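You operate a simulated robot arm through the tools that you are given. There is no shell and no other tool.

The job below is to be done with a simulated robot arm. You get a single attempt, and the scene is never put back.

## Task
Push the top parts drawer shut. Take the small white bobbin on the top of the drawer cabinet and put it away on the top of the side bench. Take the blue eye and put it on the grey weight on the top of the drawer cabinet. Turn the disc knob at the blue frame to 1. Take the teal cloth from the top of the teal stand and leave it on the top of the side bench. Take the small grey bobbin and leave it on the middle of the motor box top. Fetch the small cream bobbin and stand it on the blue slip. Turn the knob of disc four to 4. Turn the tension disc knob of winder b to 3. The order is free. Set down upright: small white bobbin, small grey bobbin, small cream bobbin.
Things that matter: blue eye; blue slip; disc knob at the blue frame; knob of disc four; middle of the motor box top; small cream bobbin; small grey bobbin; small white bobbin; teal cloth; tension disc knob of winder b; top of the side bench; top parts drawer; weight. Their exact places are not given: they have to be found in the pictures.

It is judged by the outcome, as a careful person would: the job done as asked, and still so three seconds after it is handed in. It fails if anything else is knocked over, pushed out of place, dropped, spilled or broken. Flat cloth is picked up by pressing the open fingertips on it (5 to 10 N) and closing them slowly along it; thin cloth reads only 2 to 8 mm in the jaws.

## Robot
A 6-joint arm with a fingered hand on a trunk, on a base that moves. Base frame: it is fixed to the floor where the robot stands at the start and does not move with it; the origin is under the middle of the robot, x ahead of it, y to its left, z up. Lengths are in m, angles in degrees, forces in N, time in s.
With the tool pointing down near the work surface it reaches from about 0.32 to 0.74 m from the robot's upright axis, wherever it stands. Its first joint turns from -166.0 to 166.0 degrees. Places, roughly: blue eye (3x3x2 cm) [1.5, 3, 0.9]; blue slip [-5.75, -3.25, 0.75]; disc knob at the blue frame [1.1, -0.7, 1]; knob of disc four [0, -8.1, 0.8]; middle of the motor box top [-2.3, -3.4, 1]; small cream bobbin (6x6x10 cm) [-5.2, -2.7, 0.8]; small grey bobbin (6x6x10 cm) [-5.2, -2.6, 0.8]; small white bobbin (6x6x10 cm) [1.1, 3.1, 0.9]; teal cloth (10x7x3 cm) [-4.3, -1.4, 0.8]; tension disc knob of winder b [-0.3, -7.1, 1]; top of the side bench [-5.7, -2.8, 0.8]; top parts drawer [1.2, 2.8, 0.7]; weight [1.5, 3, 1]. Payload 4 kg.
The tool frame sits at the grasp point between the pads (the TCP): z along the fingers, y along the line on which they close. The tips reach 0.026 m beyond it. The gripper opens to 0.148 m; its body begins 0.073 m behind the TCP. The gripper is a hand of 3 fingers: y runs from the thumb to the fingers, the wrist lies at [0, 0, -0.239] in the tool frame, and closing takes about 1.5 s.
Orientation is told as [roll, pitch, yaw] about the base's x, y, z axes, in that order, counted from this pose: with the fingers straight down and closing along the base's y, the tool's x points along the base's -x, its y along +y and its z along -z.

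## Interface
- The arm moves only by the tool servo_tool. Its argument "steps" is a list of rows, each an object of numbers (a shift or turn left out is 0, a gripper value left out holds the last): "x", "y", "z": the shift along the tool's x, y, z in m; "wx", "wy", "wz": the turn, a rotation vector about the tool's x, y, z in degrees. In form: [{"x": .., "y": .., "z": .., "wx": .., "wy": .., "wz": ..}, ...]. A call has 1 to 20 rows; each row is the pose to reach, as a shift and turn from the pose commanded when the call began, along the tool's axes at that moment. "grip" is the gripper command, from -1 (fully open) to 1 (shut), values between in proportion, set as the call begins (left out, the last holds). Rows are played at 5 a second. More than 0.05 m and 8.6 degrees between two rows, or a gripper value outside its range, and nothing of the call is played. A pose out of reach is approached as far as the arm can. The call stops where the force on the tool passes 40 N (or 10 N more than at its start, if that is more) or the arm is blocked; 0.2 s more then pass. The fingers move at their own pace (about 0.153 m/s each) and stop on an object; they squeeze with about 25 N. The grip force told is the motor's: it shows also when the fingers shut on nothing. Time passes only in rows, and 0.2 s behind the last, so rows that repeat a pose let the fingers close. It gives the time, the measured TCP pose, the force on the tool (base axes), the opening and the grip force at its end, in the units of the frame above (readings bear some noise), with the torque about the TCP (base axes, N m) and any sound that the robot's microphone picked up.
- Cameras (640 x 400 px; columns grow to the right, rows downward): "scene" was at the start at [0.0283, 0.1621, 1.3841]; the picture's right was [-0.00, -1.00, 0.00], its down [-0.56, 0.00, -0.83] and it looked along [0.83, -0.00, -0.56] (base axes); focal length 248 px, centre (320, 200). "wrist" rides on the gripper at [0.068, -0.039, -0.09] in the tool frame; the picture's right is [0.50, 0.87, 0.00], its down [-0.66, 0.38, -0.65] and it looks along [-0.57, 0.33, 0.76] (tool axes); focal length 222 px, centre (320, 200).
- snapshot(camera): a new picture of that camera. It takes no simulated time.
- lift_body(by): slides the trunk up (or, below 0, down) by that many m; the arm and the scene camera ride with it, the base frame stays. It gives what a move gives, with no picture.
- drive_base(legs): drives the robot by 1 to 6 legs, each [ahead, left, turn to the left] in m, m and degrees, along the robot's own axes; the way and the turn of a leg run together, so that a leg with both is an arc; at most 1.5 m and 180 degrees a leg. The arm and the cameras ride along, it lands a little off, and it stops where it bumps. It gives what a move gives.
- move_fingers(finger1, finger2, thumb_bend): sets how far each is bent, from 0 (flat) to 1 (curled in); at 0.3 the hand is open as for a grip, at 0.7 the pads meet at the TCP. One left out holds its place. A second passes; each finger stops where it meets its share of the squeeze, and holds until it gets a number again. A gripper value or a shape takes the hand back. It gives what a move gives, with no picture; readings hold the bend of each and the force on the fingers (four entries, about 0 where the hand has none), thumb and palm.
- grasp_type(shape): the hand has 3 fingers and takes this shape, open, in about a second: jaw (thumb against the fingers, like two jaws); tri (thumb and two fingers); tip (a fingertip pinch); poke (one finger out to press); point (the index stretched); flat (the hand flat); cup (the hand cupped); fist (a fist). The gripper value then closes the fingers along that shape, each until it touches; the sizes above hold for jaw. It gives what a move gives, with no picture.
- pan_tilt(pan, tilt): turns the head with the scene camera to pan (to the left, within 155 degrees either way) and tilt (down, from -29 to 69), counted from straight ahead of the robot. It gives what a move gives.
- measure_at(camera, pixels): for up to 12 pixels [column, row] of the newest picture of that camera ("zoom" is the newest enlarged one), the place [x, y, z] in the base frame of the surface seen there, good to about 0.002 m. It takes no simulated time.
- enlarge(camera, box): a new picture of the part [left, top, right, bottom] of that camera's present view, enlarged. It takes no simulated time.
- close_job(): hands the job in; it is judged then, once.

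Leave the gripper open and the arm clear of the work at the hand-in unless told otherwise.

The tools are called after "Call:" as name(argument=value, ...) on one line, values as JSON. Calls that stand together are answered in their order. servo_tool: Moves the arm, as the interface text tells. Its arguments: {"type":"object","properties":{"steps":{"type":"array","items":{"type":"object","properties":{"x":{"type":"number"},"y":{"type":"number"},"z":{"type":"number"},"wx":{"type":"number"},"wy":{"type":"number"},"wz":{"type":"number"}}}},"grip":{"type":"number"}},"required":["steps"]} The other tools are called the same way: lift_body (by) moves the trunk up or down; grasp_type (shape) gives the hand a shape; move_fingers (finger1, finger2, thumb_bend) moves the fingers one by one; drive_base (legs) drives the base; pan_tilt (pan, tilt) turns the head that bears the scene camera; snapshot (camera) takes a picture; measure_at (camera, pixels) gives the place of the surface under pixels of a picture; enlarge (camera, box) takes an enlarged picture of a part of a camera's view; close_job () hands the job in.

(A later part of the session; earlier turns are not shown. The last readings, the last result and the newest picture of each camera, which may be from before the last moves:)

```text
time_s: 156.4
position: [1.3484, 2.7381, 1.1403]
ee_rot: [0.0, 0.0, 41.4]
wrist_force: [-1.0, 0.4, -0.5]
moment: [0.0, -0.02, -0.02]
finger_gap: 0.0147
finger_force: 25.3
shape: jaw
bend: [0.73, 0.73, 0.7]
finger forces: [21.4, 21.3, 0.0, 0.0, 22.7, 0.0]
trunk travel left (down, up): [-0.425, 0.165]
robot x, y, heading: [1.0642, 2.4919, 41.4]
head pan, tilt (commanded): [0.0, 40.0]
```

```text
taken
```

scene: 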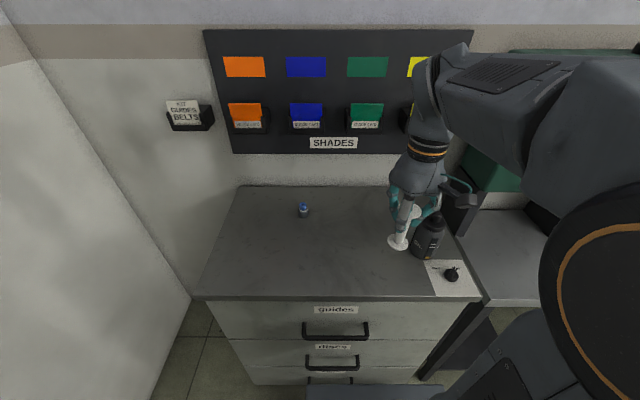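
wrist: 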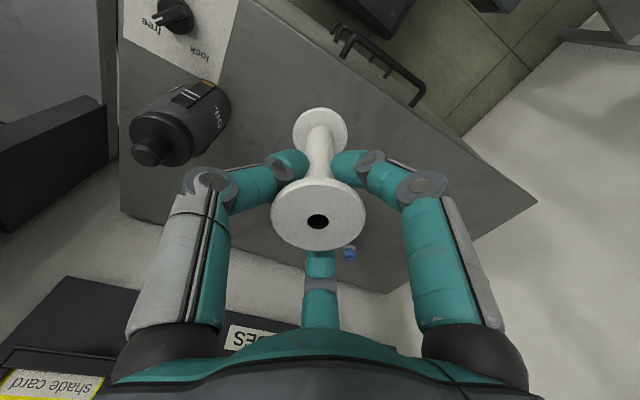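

The bobbin is held firmly and clear of the bottle. Drive back 0.25, slide right 1.0, then back 1.3 m the way I came.

Call:
drive_base(legs=[[-0.25, 0, 0.5]])

Call:
drive_base(legs=[[0, -1.02, 0], [-1.3, 0, 0]])

Call:
pan_tilt(pan=150, tilt=25)

Call:
snapshot(camera="scene")

Call:
pan_tilt(pan=-150, tilt=25)

Call:
snapshot(camera="scene")

```text
time_s: 158.2
position: [1.1608, 2.5751, 1.1398]
ee_rot: [0.0, 0.1, 41.7]
wrist_force: [-0.5, 0.0, -0.4]
moment: [-0.02, 0.0, 0.0]
finger_gap: 0.0144
finger_force: 24.8
shape: jaw
bend: [0.73, 0.73, 0.7]
finger forces: [21.3, 21.4, 0.0, 0.0, 22.8, 0.0]
trunk travel left (down, up): [-0.425, 0.165]
robot x, y, heading: [0.8786, 2.3273, 41.8]
head pan, tilt (commanded): [0.0, 40.0]
```

```text
time_s: 169.6
position: [0.924, 0.9325, 1.1395]
ee_rot: [0.0, 0.0, 44.8]
wrist_force: [0.8, 0.2, -0.5]
moment: [-0.03, -0.03, 0.0]
finger_gap: 0.014
finger_force: 24.5
shape: jaw
bend: [0.73, 0.73, 0.7]
finger forces: [21.3, 21.4, 0.0, 0.1, 22.8, 0.0]
trunk travel left (down, up): [-0.425, 0.165]
robot x, y, heading: [0.6534, 0.6697, 44.9]
head pan, tilt (commanded): [0.0, 40.0]
```

```text
time_s: 172.0
position: [0.924, 0.9338, 1.139]
ee_rot: [-0.1, 0.0, 44.8]
wrist_force: [-0.9, -0.6, -0.2]
moment: [0.03, 0.01, 0.04]
finger_gap: 0.0143
finger_force: 25.4
shape: jaw
bend: [0.73, 0.73, 0.7]
finger forces: [21.5, 21.3, 0.0, 0.0, 22.8, 0.0]
trunk travel left (down, up): [-0.425, 0.165]
robot x, y, heading: [0.6551, 0.6714, 44.9]
head pan, tilt (commanded): [150.0, 25.0]
```

```text
taken
```

scene: 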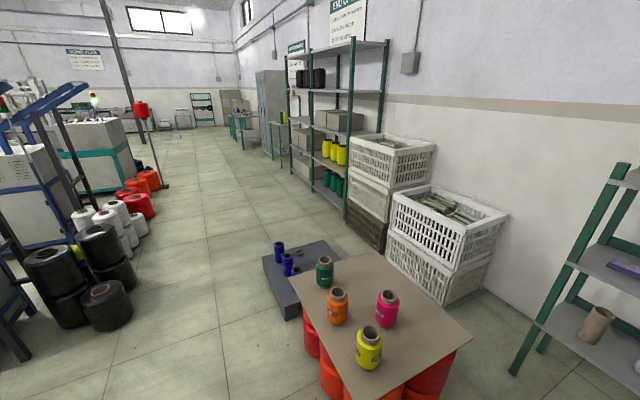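

```text
time_s: 176.1
position: [0.924, 0.9339, 1.1403]
ee_rot: [0.0, 0.0, 44.9]
wrist_force: [0.0, 0.6, -0.1]
moment: [-0.03, -0.04, 0.03]
finger_gap: 0.0143
finger_force: 25.6
shape: jaw
bend: [0.73, 0.73, 0.7]
finger forces: [21.3, 21.3, 0.0, 0.0, 22.8, 0.0]
trunk travel left (down, up): [-0.425, 0.165]
robot x, y, heading: [0.6557, 0.671, 44.7]
head pan, tilt (commanded): [-150.0, 25.0]
```

```text
taken
```

scene: 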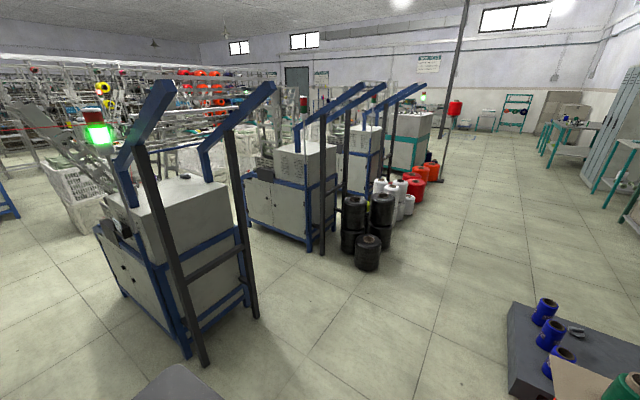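

I see the corridor along -n. Measure the obstacles' positions bounding the corridor.

Call:
measure_at(camera="scene", pixels=[[368, 268], [388, 240], [420, 195], [445, 155], [510, 385], [508, 320], [575, 215], [548, 155], [450, 250], [205, 360], [258, 310], [418, 205]])

Call:
enlarge(camera="scene", box=[420, 70, 640, 210])

```text
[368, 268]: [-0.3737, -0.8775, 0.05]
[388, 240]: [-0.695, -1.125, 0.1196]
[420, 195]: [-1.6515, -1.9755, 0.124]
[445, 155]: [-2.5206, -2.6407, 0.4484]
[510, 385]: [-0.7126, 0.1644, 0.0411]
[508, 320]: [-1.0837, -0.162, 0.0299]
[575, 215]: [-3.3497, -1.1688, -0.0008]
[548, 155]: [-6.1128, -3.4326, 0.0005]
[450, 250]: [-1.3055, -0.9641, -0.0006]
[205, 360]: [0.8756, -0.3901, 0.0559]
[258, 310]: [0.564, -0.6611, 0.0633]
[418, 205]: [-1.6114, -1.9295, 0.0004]
```

```text
2.86 times, centred on (530, 140) of scene
```

zoom: 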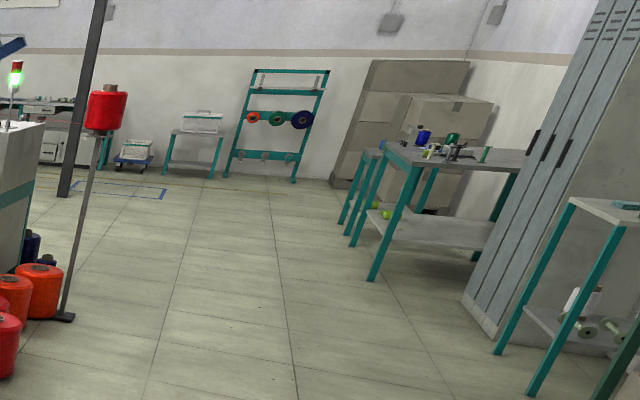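

Corridor is free between t≈-0.60 (platform) and t≈+0.36 (spools), with a pole at t≈0.27, n≈-3.6. Turn around to face along -n and check.

Call:
drive_base(legs=[[0, 0, -90], [0, 0, -90], [0, 0, -2.8]])

Call:
pan_tilt(pan=5, tilt=25)

Call:
snapshot(camera="scene")

```text
time_s: 184.5
position: [0.3732, 0.4174, 1.1405]
ee_rot: [0.0, -0.1, -137.1]
wrist_force: [0.2, 0.4, -0.4]
moment: [0.0, -0.01, -0.02]
finger_gap: 0.0141
finger_force: 25.3
shape: jaw
bend: [0.73, 0.73, 0.7]
finger forces: [21.1, 21.3, 0.0, 0.1, 22.7, 0.0]
trunk travel left (down, up): [-0.425, 0.165]
robot x, y, heading: [0.6506, 0.6725, -137.0]
head pan, tilt (commanded): [-150.0, 25.0]
```

```text
time_s: 186.9
position: [0.3721, 0.4189, 1.14]
ee_rot: [0.0, 0.0, -137.0]
wrist_force: [0.0, 0.6, 0.0]
moment: [0.01, -0.02, -0.01]
finger_gap: 0.0139
finger_force: 25.3
shape: jaw
bend: [0.73, 0.73, 0.7]
finger forces: [21.1, 21.3, 0.1, 0.0, 22.7, 0.0]
trunk travel left (down, up): [-0.425, 0.165]
robot x, y, heading: [0.6542, 0.6699, -136.7]
head pan, tilt (commanded): [5.0, 25.0]
```

```text
taken
```

scene: 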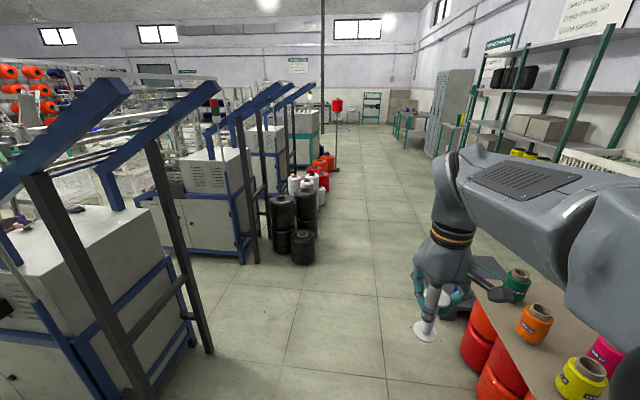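

The table with bobbins is on the right. Measure its edge relative to my path.

Call:
measure_at(camera="scene", pixels=[[470, 285], [530, 370], [475, 345], [490, 390], [430, 320], [340, 300], [337, 165], [400, 200], [430, 160], [465, 180], [520, 400]])

```text
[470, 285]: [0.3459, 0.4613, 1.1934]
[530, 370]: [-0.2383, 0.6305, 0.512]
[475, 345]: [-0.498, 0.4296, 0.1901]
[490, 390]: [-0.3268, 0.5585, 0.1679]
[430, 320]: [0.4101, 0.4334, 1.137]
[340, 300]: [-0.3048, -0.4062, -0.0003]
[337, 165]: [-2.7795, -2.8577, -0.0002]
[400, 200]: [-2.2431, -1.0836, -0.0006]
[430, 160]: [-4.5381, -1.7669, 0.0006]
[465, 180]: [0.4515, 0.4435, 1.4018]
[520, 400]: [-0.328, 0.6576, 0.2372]
```

The table edge is also at t≈-0.62. Drive 1.45 m, correcting heading, and check my pose.

Call:
drive_base(legs=[[1.45, -0.08, -1.2]])

```text
time_s: 194.0
position: [-0.74, -0.4844, 1.1398]
ee_rot: [0.0, 0.1, -138.1]
wrist_force: [-0.5, -0.2, -0.4]
moment: [-0.02, 0.0, 0.01]
finger_gap: 0.0139
finger_force: 25.2
shape: jaw
bend: [0.73, 0.73, 0.7]
finger forces: [21.1, 21.4, 0.0, 0.1, 22.6, 0.1]
trunk travel left (down, up): [-0.425, 0.165]
robot x, y, heading: [-0.4583, -0.2352, -138.3]
head pan, tilt (commanded): [5.0, 25.0]
```

At n=-0.50, t=-0.13, heading -138.3°. Continue 2.9 m along the corridor.

Call:
drive_base(legs=[[1.45, 0, 0.2], [1.45, 0, 0]])

Call:
pan_tilt(pan=-30, tilt=22)

Call:
snapshot(camera="scene")

Call:
pan_tilt(pan=30, tilt=22)

Call:
snapshot(camera="scene")

```text
time_s: 208.2
position: [-2.9185, -2.444, 1.1387]
ee_rot: [0.0, 0.0, -138.1]
wrist_force: [0.3, 0.0, 0.0]
moment: [0.0, 0.01, -0.02]
finger_gap: 0.0145
finger_force: 25.2
shape: jaw
bend: [0.73, 0.73, 0.7]
finger forces: [21.0, 21.3, 0.0, 0.0, 22.7, 0.0]
trunk travel left (down, up): [-0.425, 0.165]
robot x, y, heading: [-2.6346, -2.1957, -137.9]
head pan, tilt (commanded): [5.0, 25.0]
```

```text
time_s: 209.2
position: [-2.9186, -2.4454, 1.1395]
ee_rot: [0.0, -0.1, -138.0]
wrist_force: [-0.5, 0.3, -1.0]
moment: [-0.03, -0.02, 0.01]
finger_gap: 0.014
finger_force: 24.9
shape: jaw
bend: [0.73, 0.73, 0.7]
finger forces: [21.0, 21.3, 0.0, 0.0, 22.7, 0.0]
trunk travel left (down, up): [-0.425, 0.165]
robot x, y, heading: [-2.6343, -2.196, -138.0]
head pan, tilt (commanded): [-30.0, 22.0]
```

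```text
taken
```

scene: 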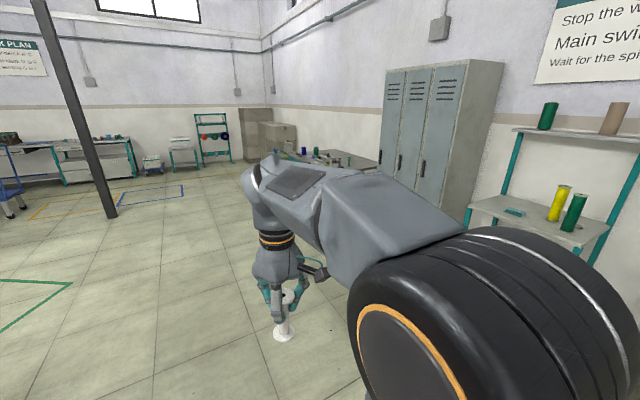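

```text
time_s: 210.5
position: [-2.9174, -2.4443, 1.1406]
ee_rot: [-0.1, 0.0, -138.0]
wrist_force: [0.1, 0.4, -0.2]
moment: [0.01, 0.0, -0.01]
finger_gap: 0.0144
finger_force: 24.9
shape: jaw
bend: [0.73, 0.73, 0.7]
finger forces: [21.0, 21.3, 0.0, 0.0, 22.6, 0.1]
trunk travel left (down, up): [-0.425, 0.165]
robot x, y, heading: [-2.6361, -2.1975, -138.1]
head pan, tilt (commanded): [30.0, 22.0]
```

```text
taken
```

scene: 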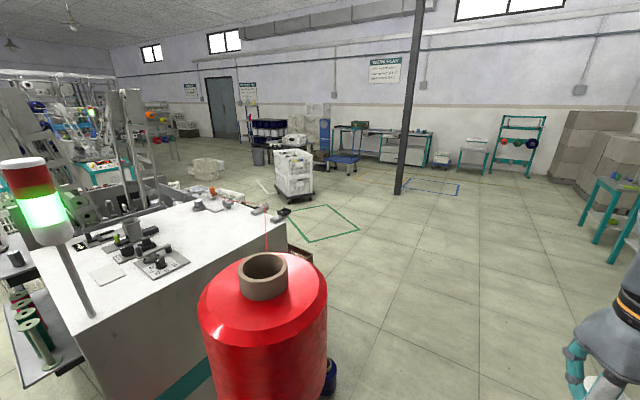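

I'm at n=-3.43, t=-0.14; a red spool on a pole is close on my left. Go forward 1.4 m, drifting right 0.3 m, then look at the right-hand side.

Call:
drive_base(legs=[[0.3, -0.15, 0], [1.1, -0.15, 0]])

Call:
pan_tilt(pan=-110, tilt=25)

Call:
snapshot(camera="scene")

Call:
pan_tilt(pan=-45, tilt=25)

Call:
snapshot(camera="scene")

```text
time_s: 217.9
position: [-4.1444, -3.1588, 1.1408]
ee_rot: [-0.1, 0.0, -137.4]
wrist_force: [-0.6, 0.4, -0.1]
moment: [0.02, 0.02, 0.0]
finger_gap: 0.0143
finger_force: 25.1
shape: jaw
bend: [0.73, 0.73, 0.7]
finger forces: [21.1, 21.2, 0.0, 0.0, 22.8, 0.0]
trunk travel left (down, up): [-0.425, 0.165]
robot x, y, heading: [-3.8654, -2.906, -137.4]
head pan, tilt (commanded): [30.0, 22.0]
```

```text
time_s: 220.1
position: [-4.1451, -3.1582, 1.1402]
ee_rot: [-0.1, 0.0, -137.3]
wrist_force: [0.6, 0.1, -1.0]
moment: [0.0, 0.01, 0.02]
finger_gap: 0.0139
finger_force: 24.7
shape: jaw
bend: [0.73, 0.73, 0.7]
finger forces: [21.2, 21.2, 0.1, 0.1, 22.7, 0.0]
trunk travel left (down, up): [-0.425, 0.165]
robot x, y, heading: [-3.8601, -2.9084, -137.3]
head pan, tilt (commanded): [-110.0, 25.0]
```

```text
taken
```

scene: 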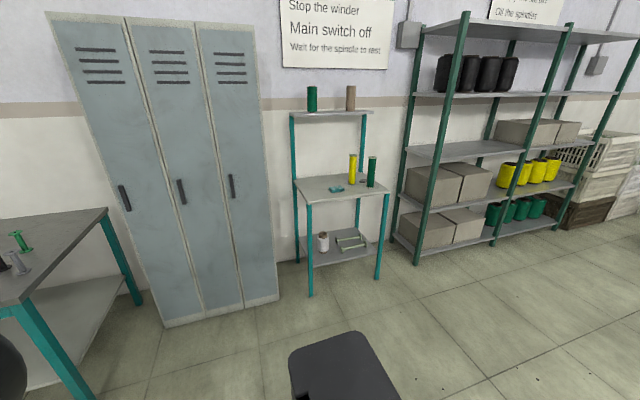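

```text
time_s: 221.5
position: [-4.1443, -3.1599, 1.1399]
ee_rot: [0.0, 0.0, -137.5]
wrist_force: [0.4, 0.7, -0.7]
moment: [-0.02, 0.0, -0.01]
finger_gap: 0.0139
finger_force: 24.9
shape: jaw
bend: [0.73, 0.73, 0.7]
finger forces: [21.1, 21.4, 0.1, 0.1, 22.8, 0.0]
trunk travel left (down, up): [-0.425, 0.165]
robot x, y, heading: [-3.8631, -2.9071, -137.7]
head pan, tilt (commanded): [-45.0, 25.0]
```

```text
taken
```

scene: 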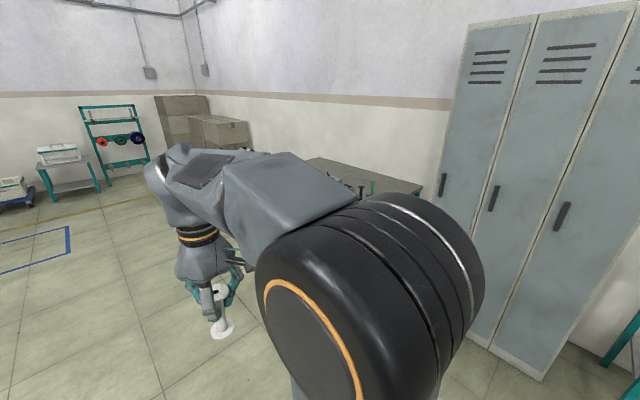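

The teal stand holds the teal cloth at (337,189) with yellow and green bobbins beside it; the side bench is further along. Turn right 90° to face the wall and look at the bench.

Call:
drive_base(legs=[[0, 0, -90]])

Call:
pan_tilt(pan=50, tilt=25)

Call:
snapshot(camera="scene")

Call:
enlarge(camera="scene", box=[120, 100, 440, 300])

```text
time_s: 225.7
position: [-4.1126, -2.6257, 1.1393]
ee_rot: [0.0, 0.0, 132.1]
wrist_force: [0.4, 0.0, -0.1]
moment: [-0.01, 0.01, 0.02]
finger_gap: 0.0139
finger_force: 25.3
shape: jaw
bend: [0.73, 0.73, 0.7]
finger forces: [21.0, 21.2, 0.0, 0.0, 22.6, 0.0]
trunk travel left (down, up): [-0.425, 0.165]
robot x, y, heading: [-3.8657, -2.9077, 132.0]
head pan, tilt (commanded): [-45.0, 25.0]
```

```text
time_s: 227.4
position: [-4.1121, -2.6244, 1.1406]
ee_rot: [0.1, 0.0, 132.1]
wrist_force: [0.8, -0.1, -0.4]
moment: [0.0, -0.01, -0.01]
finger_gap: 0.0141
finger_force: 25.2
shape: jaw
bend: [0.73, 0.73, 0.7]
finger forces: [21.0, 21.2, 0.0, 0.0, 22.7, 0.1]
trunk travel left (down, up): [-0.425, 0.165]
robot x, y, heading: [-3.8639, -2.9056, 132.2]
head pan, tilt (commanded): [50.0, 25.0]
```

```text
taken
```

scene: 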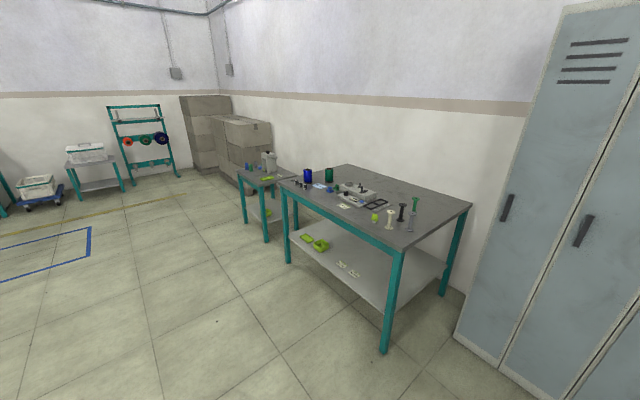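

```text
2.00 times, centred on (280, 200) of scene
```

zoom: 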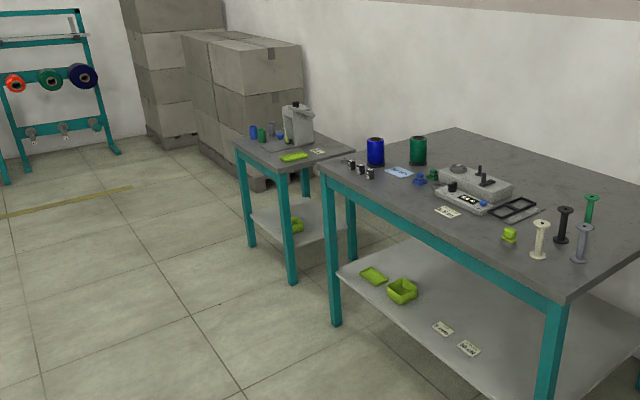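

The bench carries cream, black, grey and green bobbins at its near end, the balance device, and a blue slip. Measure positions.

Call:
measure_at(camera="zoom", pixels=[[541, 240], [563, 225], [590, 208], [581, 243], [398, 172], [510, 236], [460, 190], [512, 209], [375, 152], [418, 150], [570, 300], [325, 178]])

Call:
measure_at(camera="zoom", pixels=[[455, 130], [640, 185], [447, 211], [425, 240], [360, 168], [350, 200], [490, 265], [610, 230], [530, 160], [580, 180], [620, 200], [480, 150]])

Call:
enlarge(camera="scene", box=[360, 180, 440, 240])

Call:
enlarge(camera="scene", box=[280, 155, 400, 230])

```text
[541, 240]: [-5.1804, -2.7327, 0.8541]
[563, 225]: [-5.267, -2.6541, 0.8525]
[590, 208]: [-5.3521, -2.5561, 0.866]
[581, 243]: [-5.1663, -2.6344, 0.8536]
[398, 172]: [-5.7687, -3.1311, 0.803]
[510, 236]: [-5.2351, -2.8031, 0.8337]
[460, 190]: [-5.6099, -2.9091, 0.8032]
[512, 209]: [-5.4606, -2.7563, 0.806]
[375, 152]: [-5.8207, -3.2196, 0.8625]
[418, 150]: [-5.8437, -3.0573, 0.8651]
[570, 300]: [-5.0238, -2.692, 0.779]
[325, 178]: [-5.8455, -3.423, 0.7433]
```

```text
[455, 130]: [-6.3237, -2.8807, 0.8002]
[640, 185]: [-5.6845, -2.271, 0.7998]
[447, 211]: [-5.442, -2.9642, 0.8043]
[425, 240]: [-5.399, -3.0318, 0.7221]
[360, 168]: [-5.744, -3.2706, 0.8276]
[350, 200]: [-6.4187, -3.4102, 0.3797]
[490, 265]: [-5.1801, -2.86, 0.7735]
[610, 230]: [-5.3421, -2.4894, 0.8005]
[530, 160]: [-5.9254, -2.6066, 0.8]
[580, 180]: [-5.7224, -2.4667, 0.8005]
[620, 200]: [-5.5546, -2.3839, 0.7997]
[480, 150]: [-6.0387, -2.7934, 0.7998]
```

```text
6.67 times, centred on (400, 210) of scene
```

zoom: 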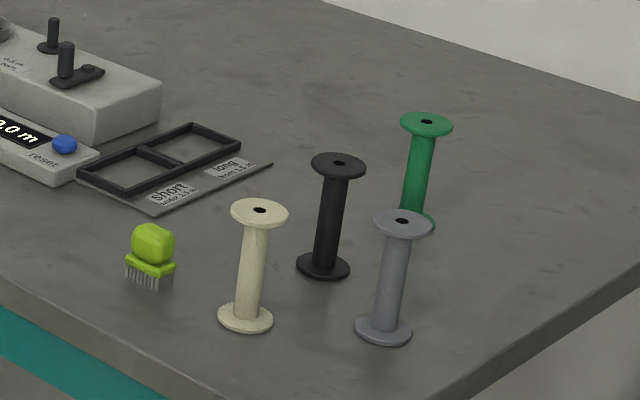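

```text
5.33 times, centred on (340, 192) of scene
```

zoom: 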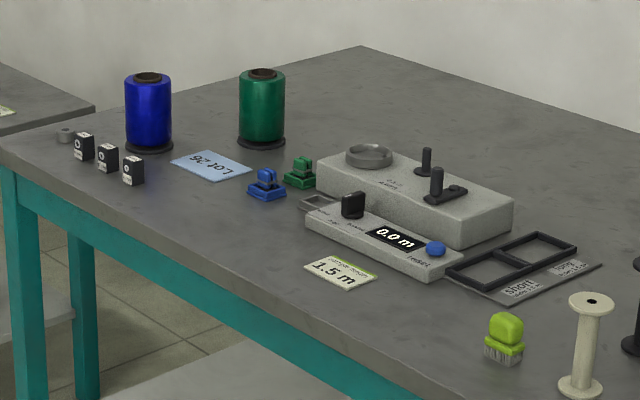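

This table is the side bench (top z=0.80), and the "Lot 26" card is the blue slip. I need a free spot for the white bobbin; measure the frame/plate and nearby free surface.

Call:
measure_at(camera="zoom", pixels=[[447, 277], [535, 233], [577, 247], [490, 288], [510, 302], [600, 265], [560, 200], [600, 180], [480, 130], [620, 230], [205, 150], [240, 172]])

Call:
measure_at(camera="zoom", pixels=[[172, 162], [205, 182], [253, 168], [222, 152], [210, 166], [265, 190], [300, 180], [133, 180], [150, 150], [262, 145], [350, 285], [370, 262]])

```text
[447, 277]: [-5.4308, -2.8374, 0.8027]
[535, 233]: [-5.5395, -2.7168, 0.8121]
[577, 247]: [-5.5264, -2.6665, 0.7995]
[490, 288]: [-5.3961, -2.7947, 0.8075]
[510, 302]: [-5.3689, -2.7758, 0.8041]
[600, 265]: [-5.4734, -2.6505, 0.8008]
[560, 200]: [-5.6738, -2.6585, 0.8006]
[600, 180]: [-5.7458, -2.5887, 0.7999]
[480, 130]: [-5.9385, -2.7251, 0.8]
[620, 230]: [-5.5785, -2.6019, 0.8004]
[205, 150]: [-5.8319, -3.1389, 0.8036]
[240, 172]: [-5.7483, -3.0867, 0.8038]
```

```text
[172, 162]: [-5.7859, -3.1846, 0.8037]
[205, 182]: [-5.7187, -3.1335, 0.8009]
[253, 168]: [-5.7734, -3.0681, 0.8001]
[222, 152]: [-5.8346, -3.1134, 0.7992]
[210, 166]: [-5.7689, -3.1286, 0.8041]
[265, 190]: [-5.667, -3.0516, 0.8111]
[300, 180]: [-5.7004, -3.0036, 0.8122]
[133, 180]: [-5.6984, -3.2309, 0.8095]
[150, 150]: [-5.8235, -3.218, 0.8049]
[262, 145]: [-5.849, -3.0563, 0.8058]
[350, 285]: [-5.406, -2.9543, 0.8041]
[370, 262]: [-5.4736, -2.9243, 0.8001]
```

Free spot chosen at about n=-5.79, t=-1.76 (behind the frame, 12 cm from the green bobbin). Drive left 0.93 and forward 0.62 to stand at the bench.

Call:
drive_base(legs=[[0, 0.93, 0], [0.45, 0, 0]])

```text
time_s: 234.6
position: [-5.1207, -2.963, 1.1396]
ee_rot: [0.0, -0.1, 135.5]
wrist_force: [0.8, 0.1, -0.4]
moment: [0.0, -0.01, -0.03]
finger_gap: 0.0139
finger_force: 25.3
shape: jaw
bend: [0.73, 0.73, 0.7]
finger forces: [21.1, 21.3, 0.0, 0.1, 22.7, 0.0]
trunk travel left (down, up): [-0.425, 0.165]
robot x, y, heading: [-4.8552, -3.2354, 135.3]
head pan, tilt (commanded): [50.0, 25.0]
```

At n=-5.77, t=-0.86, heading 135.3°. Correct heading and go 0.2 m closer.

Call:
drive_base(legs=[[0.2, -0.01, -3.3]])

Call:
pan_tilt(pan=0, tilt=40)

Call:
snapshot(camera="scene")

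Call:
pan_tilt(pan=0, tilt=69)

Call:
snapshot(camera="scene")

```text
time_s: 236.2
position: [-5.2298, -2.7955, 1.139]
ee_rot: [0.0, 0.0, 131.4]
wrist_force: [-0.4, -0.1, 0.3]
moment: [0.0, 0.01, 0.01]
finger_gap: 0.0139
finger_force: 24.2
shape: jaw
bend: [0.73, 0.73, 0.7]
finger forces: [21.0, 21.2, 0.0, 0.0, 22.8, 0.1]
trunk travel left (down, up): [-0.425, 0.165]
robot x, y, heading: [-4.9854, -3.0861, 131.5]
head pan, tilt (commanded): [50.0, 25.0]
```

```text
time_s: 237.4
position: [-5.2301, -2.7949, 1.1404]
ee_rot: [0.0, 0.0, 131.3]
wrist_force: [0.3, -0.4, -0.4]
moment: [0.02, 0.03, 0.01]
finger_gap: 0.014
finger_force: 24.9
shape: jaw
bend: [0.73, 0.73, 0.7]
finger forces: [21.1, 21.2, 0.1, 0.0, 22.8, 0.0]
trunk travel left (down, up): [-0.425, 0.165]
robot x, y, heading: [-4.9833, -3.0796, 131.5]
head pan, tilt (commanded): [0.0, 40.0]
```

```text
taken
```

scene: 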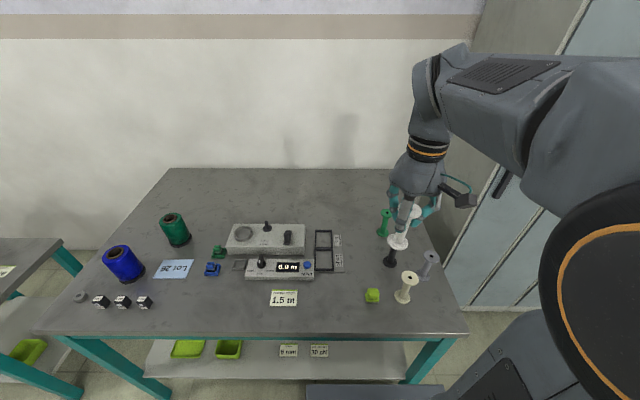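

```text
time_s: 238.3
position: [-5.23, -2.7943, 1.1403]
ee_rot: [0.1, 0.1, 131.4]
wrist_force: [1.1, -0.1, -0.2]
moment: [0.02, 0.02, -0.02]
finger_gap: 0.0142
finger_force: 24.8
shape: jaw
bend: [0.73, 0.73, 0.7]
finger forces: [21.0, 21.2, 0.1, 0.0, 22.7, 0.0]
trunk travel left (down, up): [-0.425, 0.165]
robot x, y, heading: [-4.9824, -3.0854, 131.3]
head pan, tilt (commanded): [0.0, 68.8]
```

```text
taken
```

scene: 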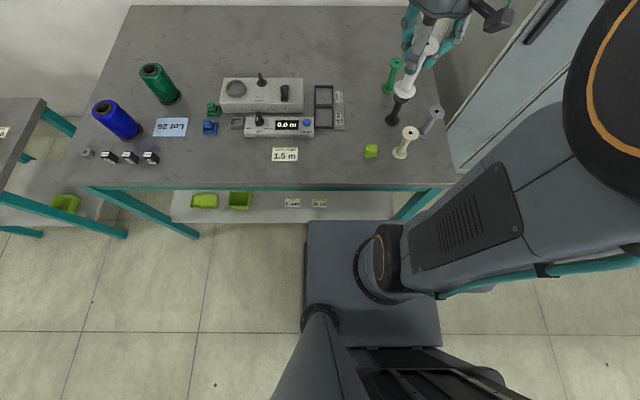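

Clear overview of the bench. Go back to tilt 45 and measure a free spot behind the frame around (360,205).

Call:
pan_tilt(pan=0, tilt=45)

Call:
snapshot(camera="scene")

Call:
measure_at(camera="scene", pixels=[[350, 170], [350, 190], [330, 170], [360, 155], [316, 200], [384, 187], [388, 205], [300, 175]])

```text
time_s: 239.2
position: [-5.2297, -2.7952, 1.1388]
ee_rot: [0.0, 0.0, 131.5]
wrist_force: [0.4, -0.5, -0.4]
moment: [-0.01, 0.02, 0.0]
finger_gap: 0.0141
finger_force: 24.6
shape: jaw
bend: [0.73, 0.73, 0.7]
finger forces: [21.0, 21.2, 0.0, 0.0, 22.7, 0.0]
trunk travel left (down, up): [-0.425, 0.165]
robot x, y, heading: [-4.9869, -3.0816, 131.5]
head pan, tilt (commanded): [0.0, 45.0]
```

```text
taken
```

scene: 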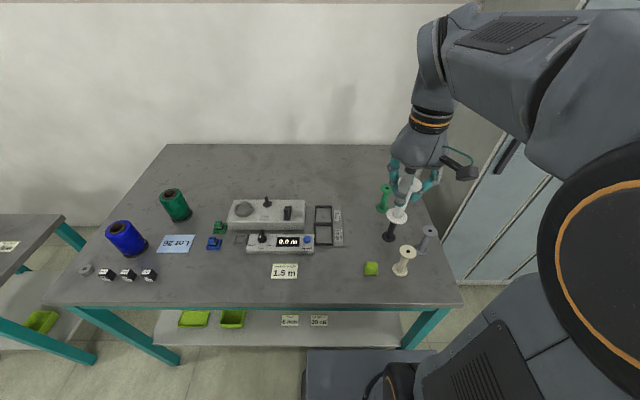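

```text
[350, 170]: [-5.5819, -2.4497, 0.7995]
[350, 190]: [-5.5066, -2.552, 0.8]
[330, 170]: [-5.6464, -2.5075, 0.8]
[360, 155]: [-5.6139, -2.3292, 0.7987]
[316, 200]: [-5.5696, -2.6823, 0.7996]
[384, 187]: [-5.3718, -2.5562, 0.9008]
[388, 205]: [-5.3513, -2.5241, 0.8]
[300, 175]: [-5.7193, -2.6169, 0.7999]
```

Target spot ≈(-5.475,-2.585), 12 cm from the green bobbin. Move over it at the present height.

Call:
servo_tool(steps=[{"x": -0.04, "y": 0.0056}, {"x": -0.08, "y": 0.0111}, {"x": -0.12, "y": 0.0167}, {"x": -0.16, "y": 0.0222}, {"x": -0.2, "y": 0.0278}, {"x": -0.24, "y": 0.0333}, {"x": -0.28, "y": 0.0389}, {"x": -0.32, "y": 0.0444}, {"x": -0.32, "y": 0.0444}])

Call:
snapshot(camera="wrist")

Call:
snapshot(camera="scene")

```text
time_s: 241.2
position: [-5.4375, -2.6164, 1.1404]
ee_rot: [0.1, 0.0, 131.4]
wrist_force: [0.3, 0.2, -0.8]
moment: [0.04, 0.01, 0.02]
finger_gap: 0.0141
finger_force: 25.5
shape: jaw
bend: [0.73, 0.73, 0.7]
finger forces: [21.1, 21.3, 0.0, 0.0, 22.8, 0.1]
out of reach, approached as far as the arm can: row 7, 8, 9
trunk travel left (down, up): [-0.425, 0.165]
robot x, y, heading: [-4.9847, -3.0822, 131.4]
head pan, tilt (commanded): [0.0, 45.0]
```

```text
taken
```

wrist: 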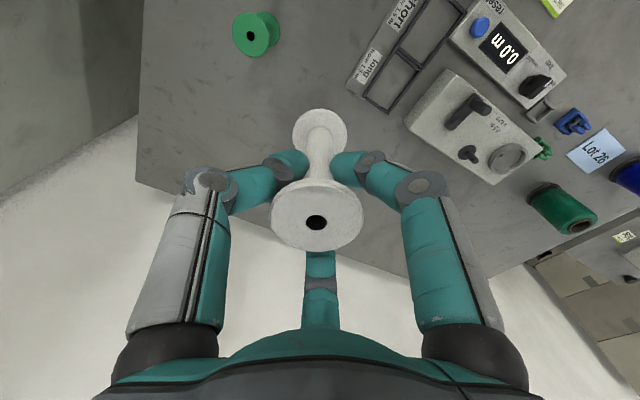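

```text
taken
```

scene: 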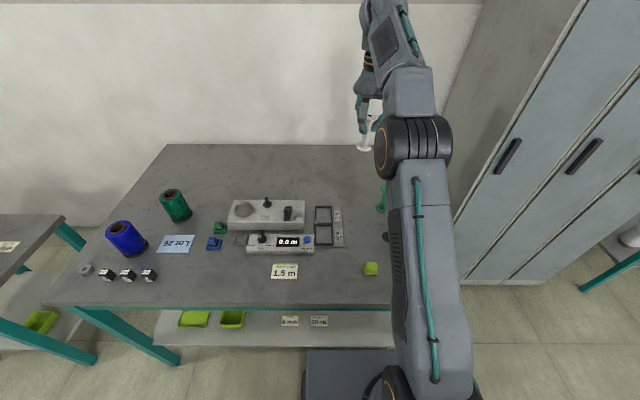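

Reach is limited at this height. Descend 10 cm (bobbin bottom still 5 cm above the others' tops), which should let the arm extend to the commanded spot.

Call:
servo_tool(steps=[{"z": 0.025}, {"z": 0.05}, {"z": 0.075}, {"z": 0.1}, {"z": 0.1}])

Call:
snapshot(camera="wrist")

```text
time_s: 242.4
position: [-5.4369, -2.6181, 1.039]
ee_rot: [0.1, -0.1, 131.4]
wrist_force: [-0.7, 0.0, 0.0]
moment: [-0.03, 0.02, 0.01]
finger_gap: 0.0141
finger_force: 24.6
shape: jaw
bend: [0.73, 0.73, 0.7]
finger forces: [20.9, 21.3, 0.0, 0.0, 23.0, 0.0]
trunk travel left (down, up): [-0.425, 0.165]
robot x, y, heading: [-4.9844, -3.082, 131.5]
head pan, tilt (commanded): [0.0, 45.0]
```

```text
taken
```

wrist: 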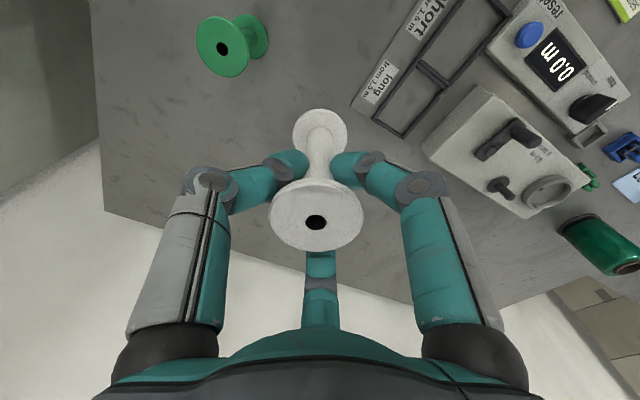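

Now extend 4.6 cm more forward.

Call:
servo_tool(steps=[{"x": -0.015, "y": 0.002}, {"x": -0.03, "y": 0.004}, {"x": -0.046, "y": 0.0066}, {"x": -0.046, "y": 0.0066}])

Call:
servo_tool(steps=[{"z": 0.03}, {"z": 0.06}, {"z": 0.09}, {"z": 0.12}, {"z": 0.14}, {"z": 0.15}, {"z": 0.15}])

Call:
snapshot(camera="wrist")

Call:
snapshot(camera="scene")

```text
time_s: 243.4
position: [-5.4708, -2.5868, 1.0402]
ee_rot: [0.1, -0.1, 131.3]
wrist_force: [-0.3, -0.2, -1.0]
moment: [-0.05, 0.02, -0.01]
finger_gap: 0.014
finger_force: 24.6
shape: jaw
bend: [0.73, 0.73, 0.7]
finger forces: [20.9, 21.3, 0.0, 0.0, 22.9, 0.0]
trunk travel left (down, up): [-0.425, 0.165]
robot x, y, heading: [-4.9806, -3.0829, 131.5]
head pan, tilt (commanded): [0.0, 45.0]
```

```text
time_s: 245.0
position: [-5.4704, -2.5907, 0.8883]
ee_rot: [0.0, 0.0, 131.3]
wrist_force: [-0.2, -0.3, -0.9]
moment: [0.03, -0.01, -0.02]
finger_gap: 0.0139
finger_force: 24.9
shape: jaw
bend: [0.73, 0.73, 0.7]
finger forces: [20.9, 21.2, 0.0, 0.0, 23.2, 0.0]
trunk travel left (down, up): [-0.425, 0.165]
robot x, y, heading: [-4.9835, -3.083, 131.6]
head pan, tilt (commanded): [0.0, 45.0]
```

```text
taken
```

wrist: 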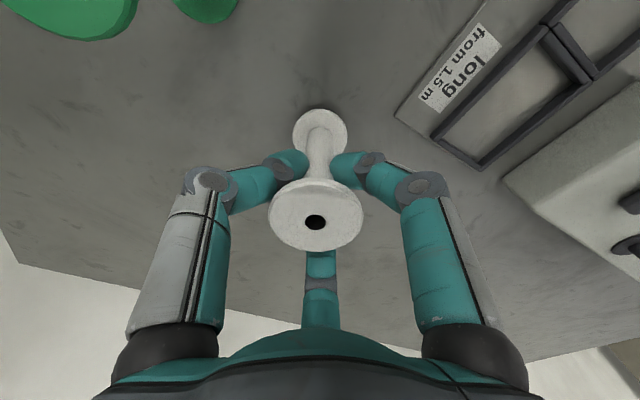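

```text
taken
```

scene: 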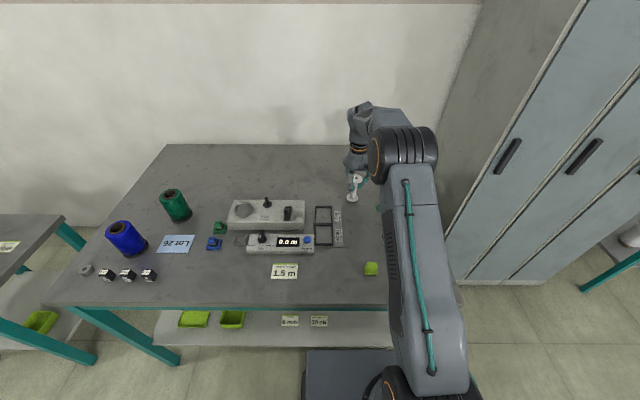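

The bobbin hangs just above the bench. Lower in small steps till contact.

Call:
servo_tool(steps=[{"z": 0.001}, {"z": 0.002}, {"z": 0.003}, {"z": 0.004}, {"z": 0.004}])

Call:
servo_tool(steps=[{"z": 0.001}, {"z": 0.0015}, {"z": 0.0015}])

```text
time_s: 246.2
position: [-5.47, -2.5886, 0.8855]
ee_rot: [0.0, 0.0, 131.4]
wrist_force: [0.4, 0.2, -0.4]
moment: [0.03, -0.01, -0.01]
finger_gap: 0.014
finger_force: 24.5
shape: jaw
bend: [0.73, 0.73, 0.7]
finger forces: [20.9, 21.3, 0.0, 0.1, 23.2, 0.1]
trunk travel left (down, up): [-0.425, 0.165]
robot x, y, heading: [-4.9869, -3.0781, 131.5]
head pan, tilt (commanded): [0.0, 45.0]
```

```text
time_s: 247.0
position: [-5.4702, -2.588, 0.8823]
ee_rot: [0.0, 0.1, 131.4]
wrist_force: [0.3, -0.3, 0.8]
moment: [0.0, 0.02, -0.01]
finger_gap: 0.0141
finger_force: 25.2
shape: jaw
bend: [0.73, 0.73, 0.7]
finger forces: [20.8, 21.2, 0.0, 0.0, 23.2, 0.1]
trunk travel left (down, up): [-0.425, 0.165]
robot x, y, heading: [-4.9835, -3.082, 131.7]
head pan, tilt (commanded): [0.0, 45.0]
```

Call:
servo_tool(steps=[{"z": 0.001}, {"z": 0.0015}, {"z": 0.0015}])

Call:
servo_tool(steps=[{"z": 0.001}, {"z": 0.001}])

```text
time_s: 247.8
position: [-5.4708, -2.5903, 0.8819]
ee_rot: [0.0, 0.1, 131.4]
wrist_force: [-0.3, 0.1, -0.5]
moment: [0.04, -0.01, 0.04]
finger_gap: 0.0142
finger_force: 25.3
shape: jaw
bend: [0.73, 0.73, 0.7]
finger forces: [20.9, 21.3, 0.0, 0.0, 23.3, 0.0]
trunk travel left (down, up): [-0.425, 0.165]
robot x, y, heading: [-4.985, -3.0837, 131.6]
head pan, tilt (commanded): [0.0, 45.0]
```

```text
time_s: 248.4
position: [-5.4706, -2.5888, 0.881]
ee_rot: [0.0, 0.0, 131.4]
wrist_force: [-0.2, 0.0, 1.5]
moment: [0.01, 0.01, 0.0]
finger_gap: 0.0141
finger_force: 24.5
shape: jaw
bend: [0.73, 0.73, 0.7]
finger forces: [21.4, 21.8, 0.1, 0.0, 23.2, 0.1]
trunk travel left (down, up): [-0.425, 0.165]
robot x, y, heading: [-4.9851, -3.0805, 131.6]
head pan, tilt (commanded): [0.0, 45.0]
```

First touch. One more millimetre, then release partly.

Call:
servo_tool(steps=[{"z": 0.001}, {"z": 0.001}])

Call:
servo_tool(steps=[{"z": 0}, {"z": 0}, {"z": 0}, {"z": 0}], grip=0.0)

Call:
snapshot(camera="wrist")

```text
time_s: 249.0
position: [-5.4718, -2.5889, 0.879]
ee_rot: [0.0, -0.1, 131.5]
wrist_force: [-3.0, 0.3, 9.2]
moment: [0.04, 0.0, 0.02]
finger_gap: 0.0144
finger_force: 25.2
shape: jaw
bend: [0.73, 0.73, 0.7]
finger forces: [22.7, 23.9, 0.1, 0.0, 24.2, 0.0]
trunk travel left (down, up): [-0.425, 0.165]
robot x, y, heading: [-4.9859, -3.0795, 131.4]
head pan, tilt (commanded): [0.0, 45.0]
```

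```text
time_s: 250.0
position: [-5.4703, -2.59, 0.8782]
ee_rot: [0.0, 0.1, 131.4]
wrist_force: [0.6, 0.7, 0.5]
moment: [-0.01, 0.02, -0.02]
finger_gap: 0.0733
finger_force: 0.1
shape: jaw
bend: [0.36, 0.36, 0.7]
finger forces: [0.0, 0.0, 0.0, 0.0, 0.0, 0.0]
trunk travel left (down, up): [-0.425, 0.165]
robot x, y, heading: [-4.9838, -3.0775, 131.6]
head pan, tilt (commanded): [0.0, 45.0]
```

```text
taken
```

wrist: 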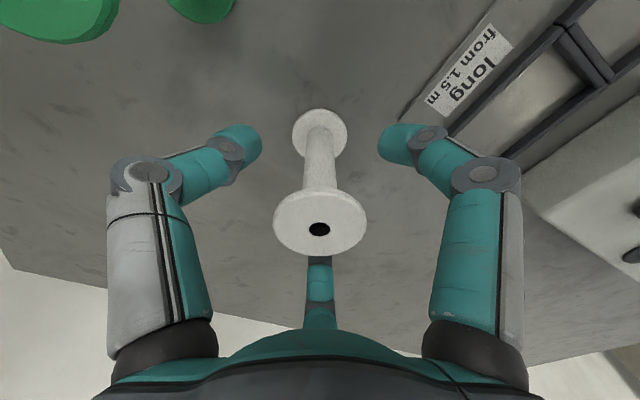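

The white bobbin stands on its own. Raise the hand straight up.

Call:
servo_tool(steps=[{"z": -0.02}, {"z": -0.05}, {"z": -0.09}, {"z": -0.13}, {"z": -0.16}, {"z": -0.16}])

Call:
snapshot(camera="wrist")

```text
time_s: 251.4
position: [-5.4731, -2.586, 1.0369]
ee_rot: [0.0, 0.0, 131.3]
wrist_force: [-0.4, -0.5, 0.4]
moment: [-0.01, 0.02, -0.03]
finger_gap: 0.0732
finger_force: 0.0
shape: jaw
bend: [0.36, 0.36, 0.7]
finger forces: [0.1, 0.0, 0.0, 0.0, 0.0, 0.0]
trunk travel left (down, up): [-0.425, 0.165]
robot x, y, heading: [-4.9828, -3.0817, 131.6]
head pan, tilt (commanded): [0.0, 45.0]
```

```text
taken
```

wrist: 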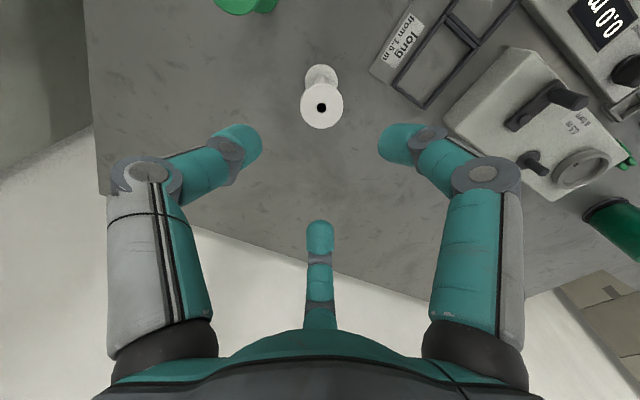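

White bobbin done. Next, the cream bobbin: move back over its approximate place (-5.18,-2.73), staying high.

Call:
servo_tool(steps=[{"x": 0.038, "y": -0.0153, "z": -0.01}, {"x": 0.076, "y": -0.0305, "z": -0.02}, {"x": 0.114, "y": -0.0458, "z": -0.02}, {"x": 0.152, "y": -0.061, "z": -0.02}, {"x": 0.19, "y": -0.0763, "z": -0.02}, {"x": 0.228, "y": -0.0915, "z": -0.02}, {"x": 0.266, "y": -0.1068, "z": -0.02}, {"x": 0.304, "y": -0.122, "z": -0.02}, {"x": 0.304, "y": -0.122, "z": -0.02}])

Call:
snapshot(camera="wrist")

Call:
snapshot(camera="scene")

```text
time_s: 253.4
position: [-5.1807, -2.7334, 1.0611]
ee_rot: [-0.1, 0.0, 131.5]
wrist_force: [-0.3, -1.7, -0.6]
moment: [0.01, 0.01, -0.02]
finger_gap: 0.0734
finger_force: 0.1
shape: jaw
bend: [0.36, 0.36, 0.7]
finger forces: [0.0, 0.0, 0.0, 0.1, 0.1, 0.0]
trunk travel left (down, up): [-0.425, 0.165]
robot x, y, heading: [-4.986, -3.0837, 131.5]
head pan, tilt (commanded): [0.0, 45.0]
```

```text
taken
```

wrist: 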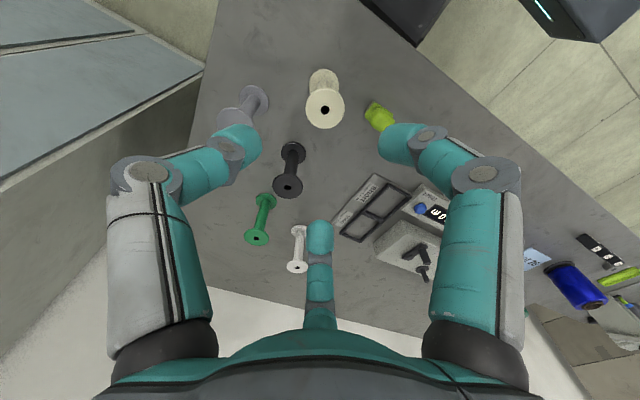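

```text
taken
```

scene: 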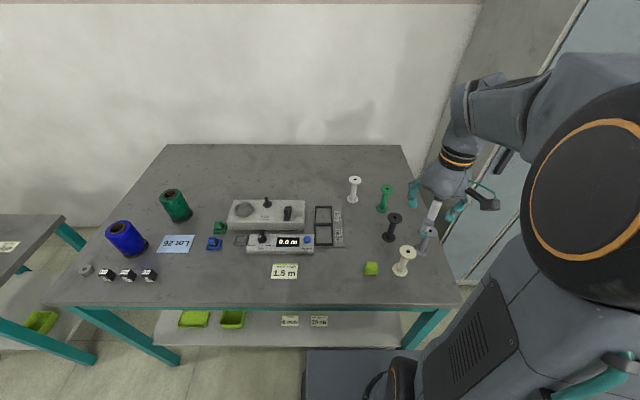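

Cream's top is at (325,108) in the wrist view. Measure it.

Call:
measure_at(camera="wrist", pixels=[[311, 108], [338, 108], [325, 97], [325, 124], [316, 110], [334, 110], [240, 112], [288, 188], [262, 238], [380, 115], [385, 105]])

```text
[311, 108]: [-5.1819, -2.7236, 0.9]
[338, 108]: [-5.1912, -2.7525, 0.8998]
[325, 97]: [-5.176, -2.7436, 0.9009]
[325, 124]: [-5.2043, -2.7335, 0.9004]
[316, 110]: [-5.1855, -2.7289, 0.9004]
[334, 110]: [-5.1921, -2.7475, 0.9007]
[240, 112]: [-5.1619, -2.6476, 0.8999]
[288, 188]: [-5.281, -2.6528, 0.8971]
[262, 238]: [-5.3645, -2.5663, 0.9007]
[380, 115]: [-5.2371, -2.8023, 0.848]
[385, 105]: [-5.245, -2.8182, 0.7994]
```

Cream centre ≈(-5.189,-2.738). Shift 9 mm and descend to TCP z≈0.884; neighbours clear the half-open fingers by over 4 cm.

Call:
servo_tool(steps=[{"x": -0.002, "y": 0.0092, "z": 0.02}, {"x": -0.002, "y": 0.0092, "z": 0.06}, {"x": -0.002, "y": 0.0092, "z": 0.1}, {"x": -0.002, "y": 0.0092, "z": 0.14}, {"x": -0.002, "y": 0.0092, "z": 0.165}, {"x": -0.002, "y": 0.0092, "z": 0.178}, {"x": -0.002, "y": 0.0092, "z": 0.178}])

Call:
snapshot(camera="wrist")

```text
time_s: 255.0
position: [-5.1868, -2.7375, 0.8829]
ee_rot: [0.0, 0.0, 131.4]
wrist_force: [0.1, -0.6, -0.6]
moment: [-0.01, 0.02, -0.01]
finger_gap: 0.0734
finger_force: 0.1
shape: jaw
bend: [0.36, 0.36, 0.7]
finger forces: [0.0, 0.0, 0.0, 0.0, 0.0, 0.1]
trunk travel left (down, up): [-0.425, 0.165]
robot x, y, heading: [-4.9831, -3.0827, 131.7]
head pan, tilt (commanded): [0.0, 45.0]
```

```text
taken
```

wrist: 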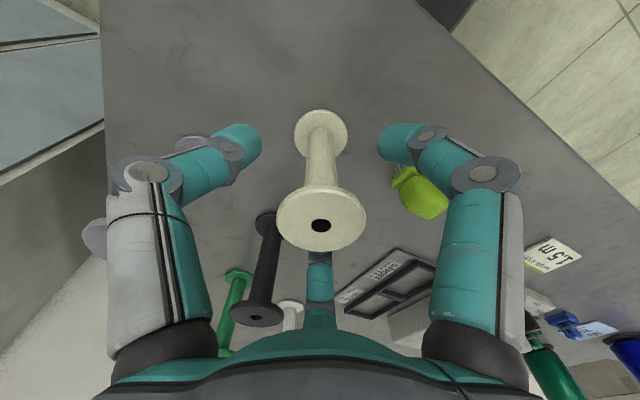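

Centred on the cream bobbin. Close the fingers.

Call:
servo_tool(steps=[{"z": 0}, {"z": 0}, {"z": 0}, {"z": 0}, {"z": 0}, {"z": 0}], grip=1)

Call:
servo_tool(steps=[{"z": -0.02}, {"z": -0.05}, {"z": -0.09}, {"z": -0.13}, {"z": -0.17}, {"z": -0.17}])

Call:
snapshot(camera="wrist")

Call:
snapshot(camera="scene")

```text
time_s: 256.4
position: [-5.1879, -2.7368, 0.8834]
ee_rot: [-0.1, 0.0, 131.3]
wrist_force: [-0.3, -0.1, -0.4]
moment: [0.02, -0.04, 0.03]
finger_gap: 0.0134
finger_force: 24.9
shape: jaw
bend: [0.73, 0.73, 0.7]
finger forces: [22.0, 22.3, 0.1, 0.0, 22.1, 0.0]
trunk travel left (down, up): [-0.425, 0.165]
robot x, y, heading: [-4.983, -3.082, 131.6]
head pan, tilt (commanded): [0.0, 45.0]
```

```text
time_s: 257.8
position: [-5.1844, -2.7378, 1.0524]
ee_rot: [0.0, -0.1, 131.4]
wrist_force: [-0.2, -0.5, -0.2]
moment: [0.01, -0.01, 0.02]
finger_gap: 0.0133
finger_force: 24.8
shape: jaw
bend: [0.73, 0.73, 0.7]
finger forces: [22.2, 22.2, 0.0, 0.0, 21.6, 0.1]
trunk travel left (down, up): [-0.425, 0.165]
robot x, y, heading: [-4.9861, -3.0847, 131.4]
head pan, tilt (commanded): [0.0, 45.0]
```

```text
taken
```

wrist: 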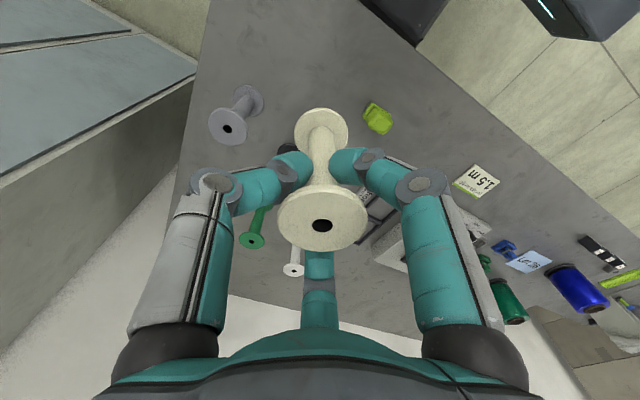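

```text
taken
```

scene: 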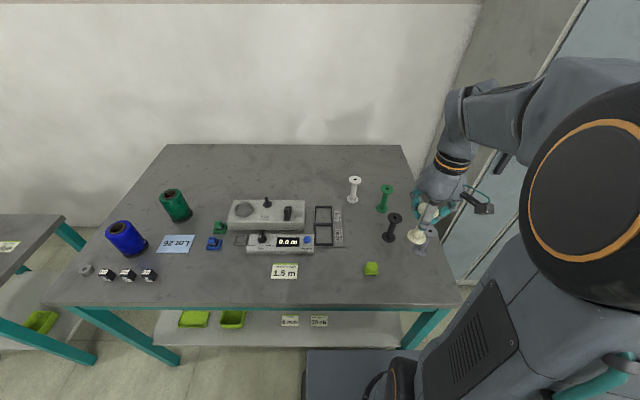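

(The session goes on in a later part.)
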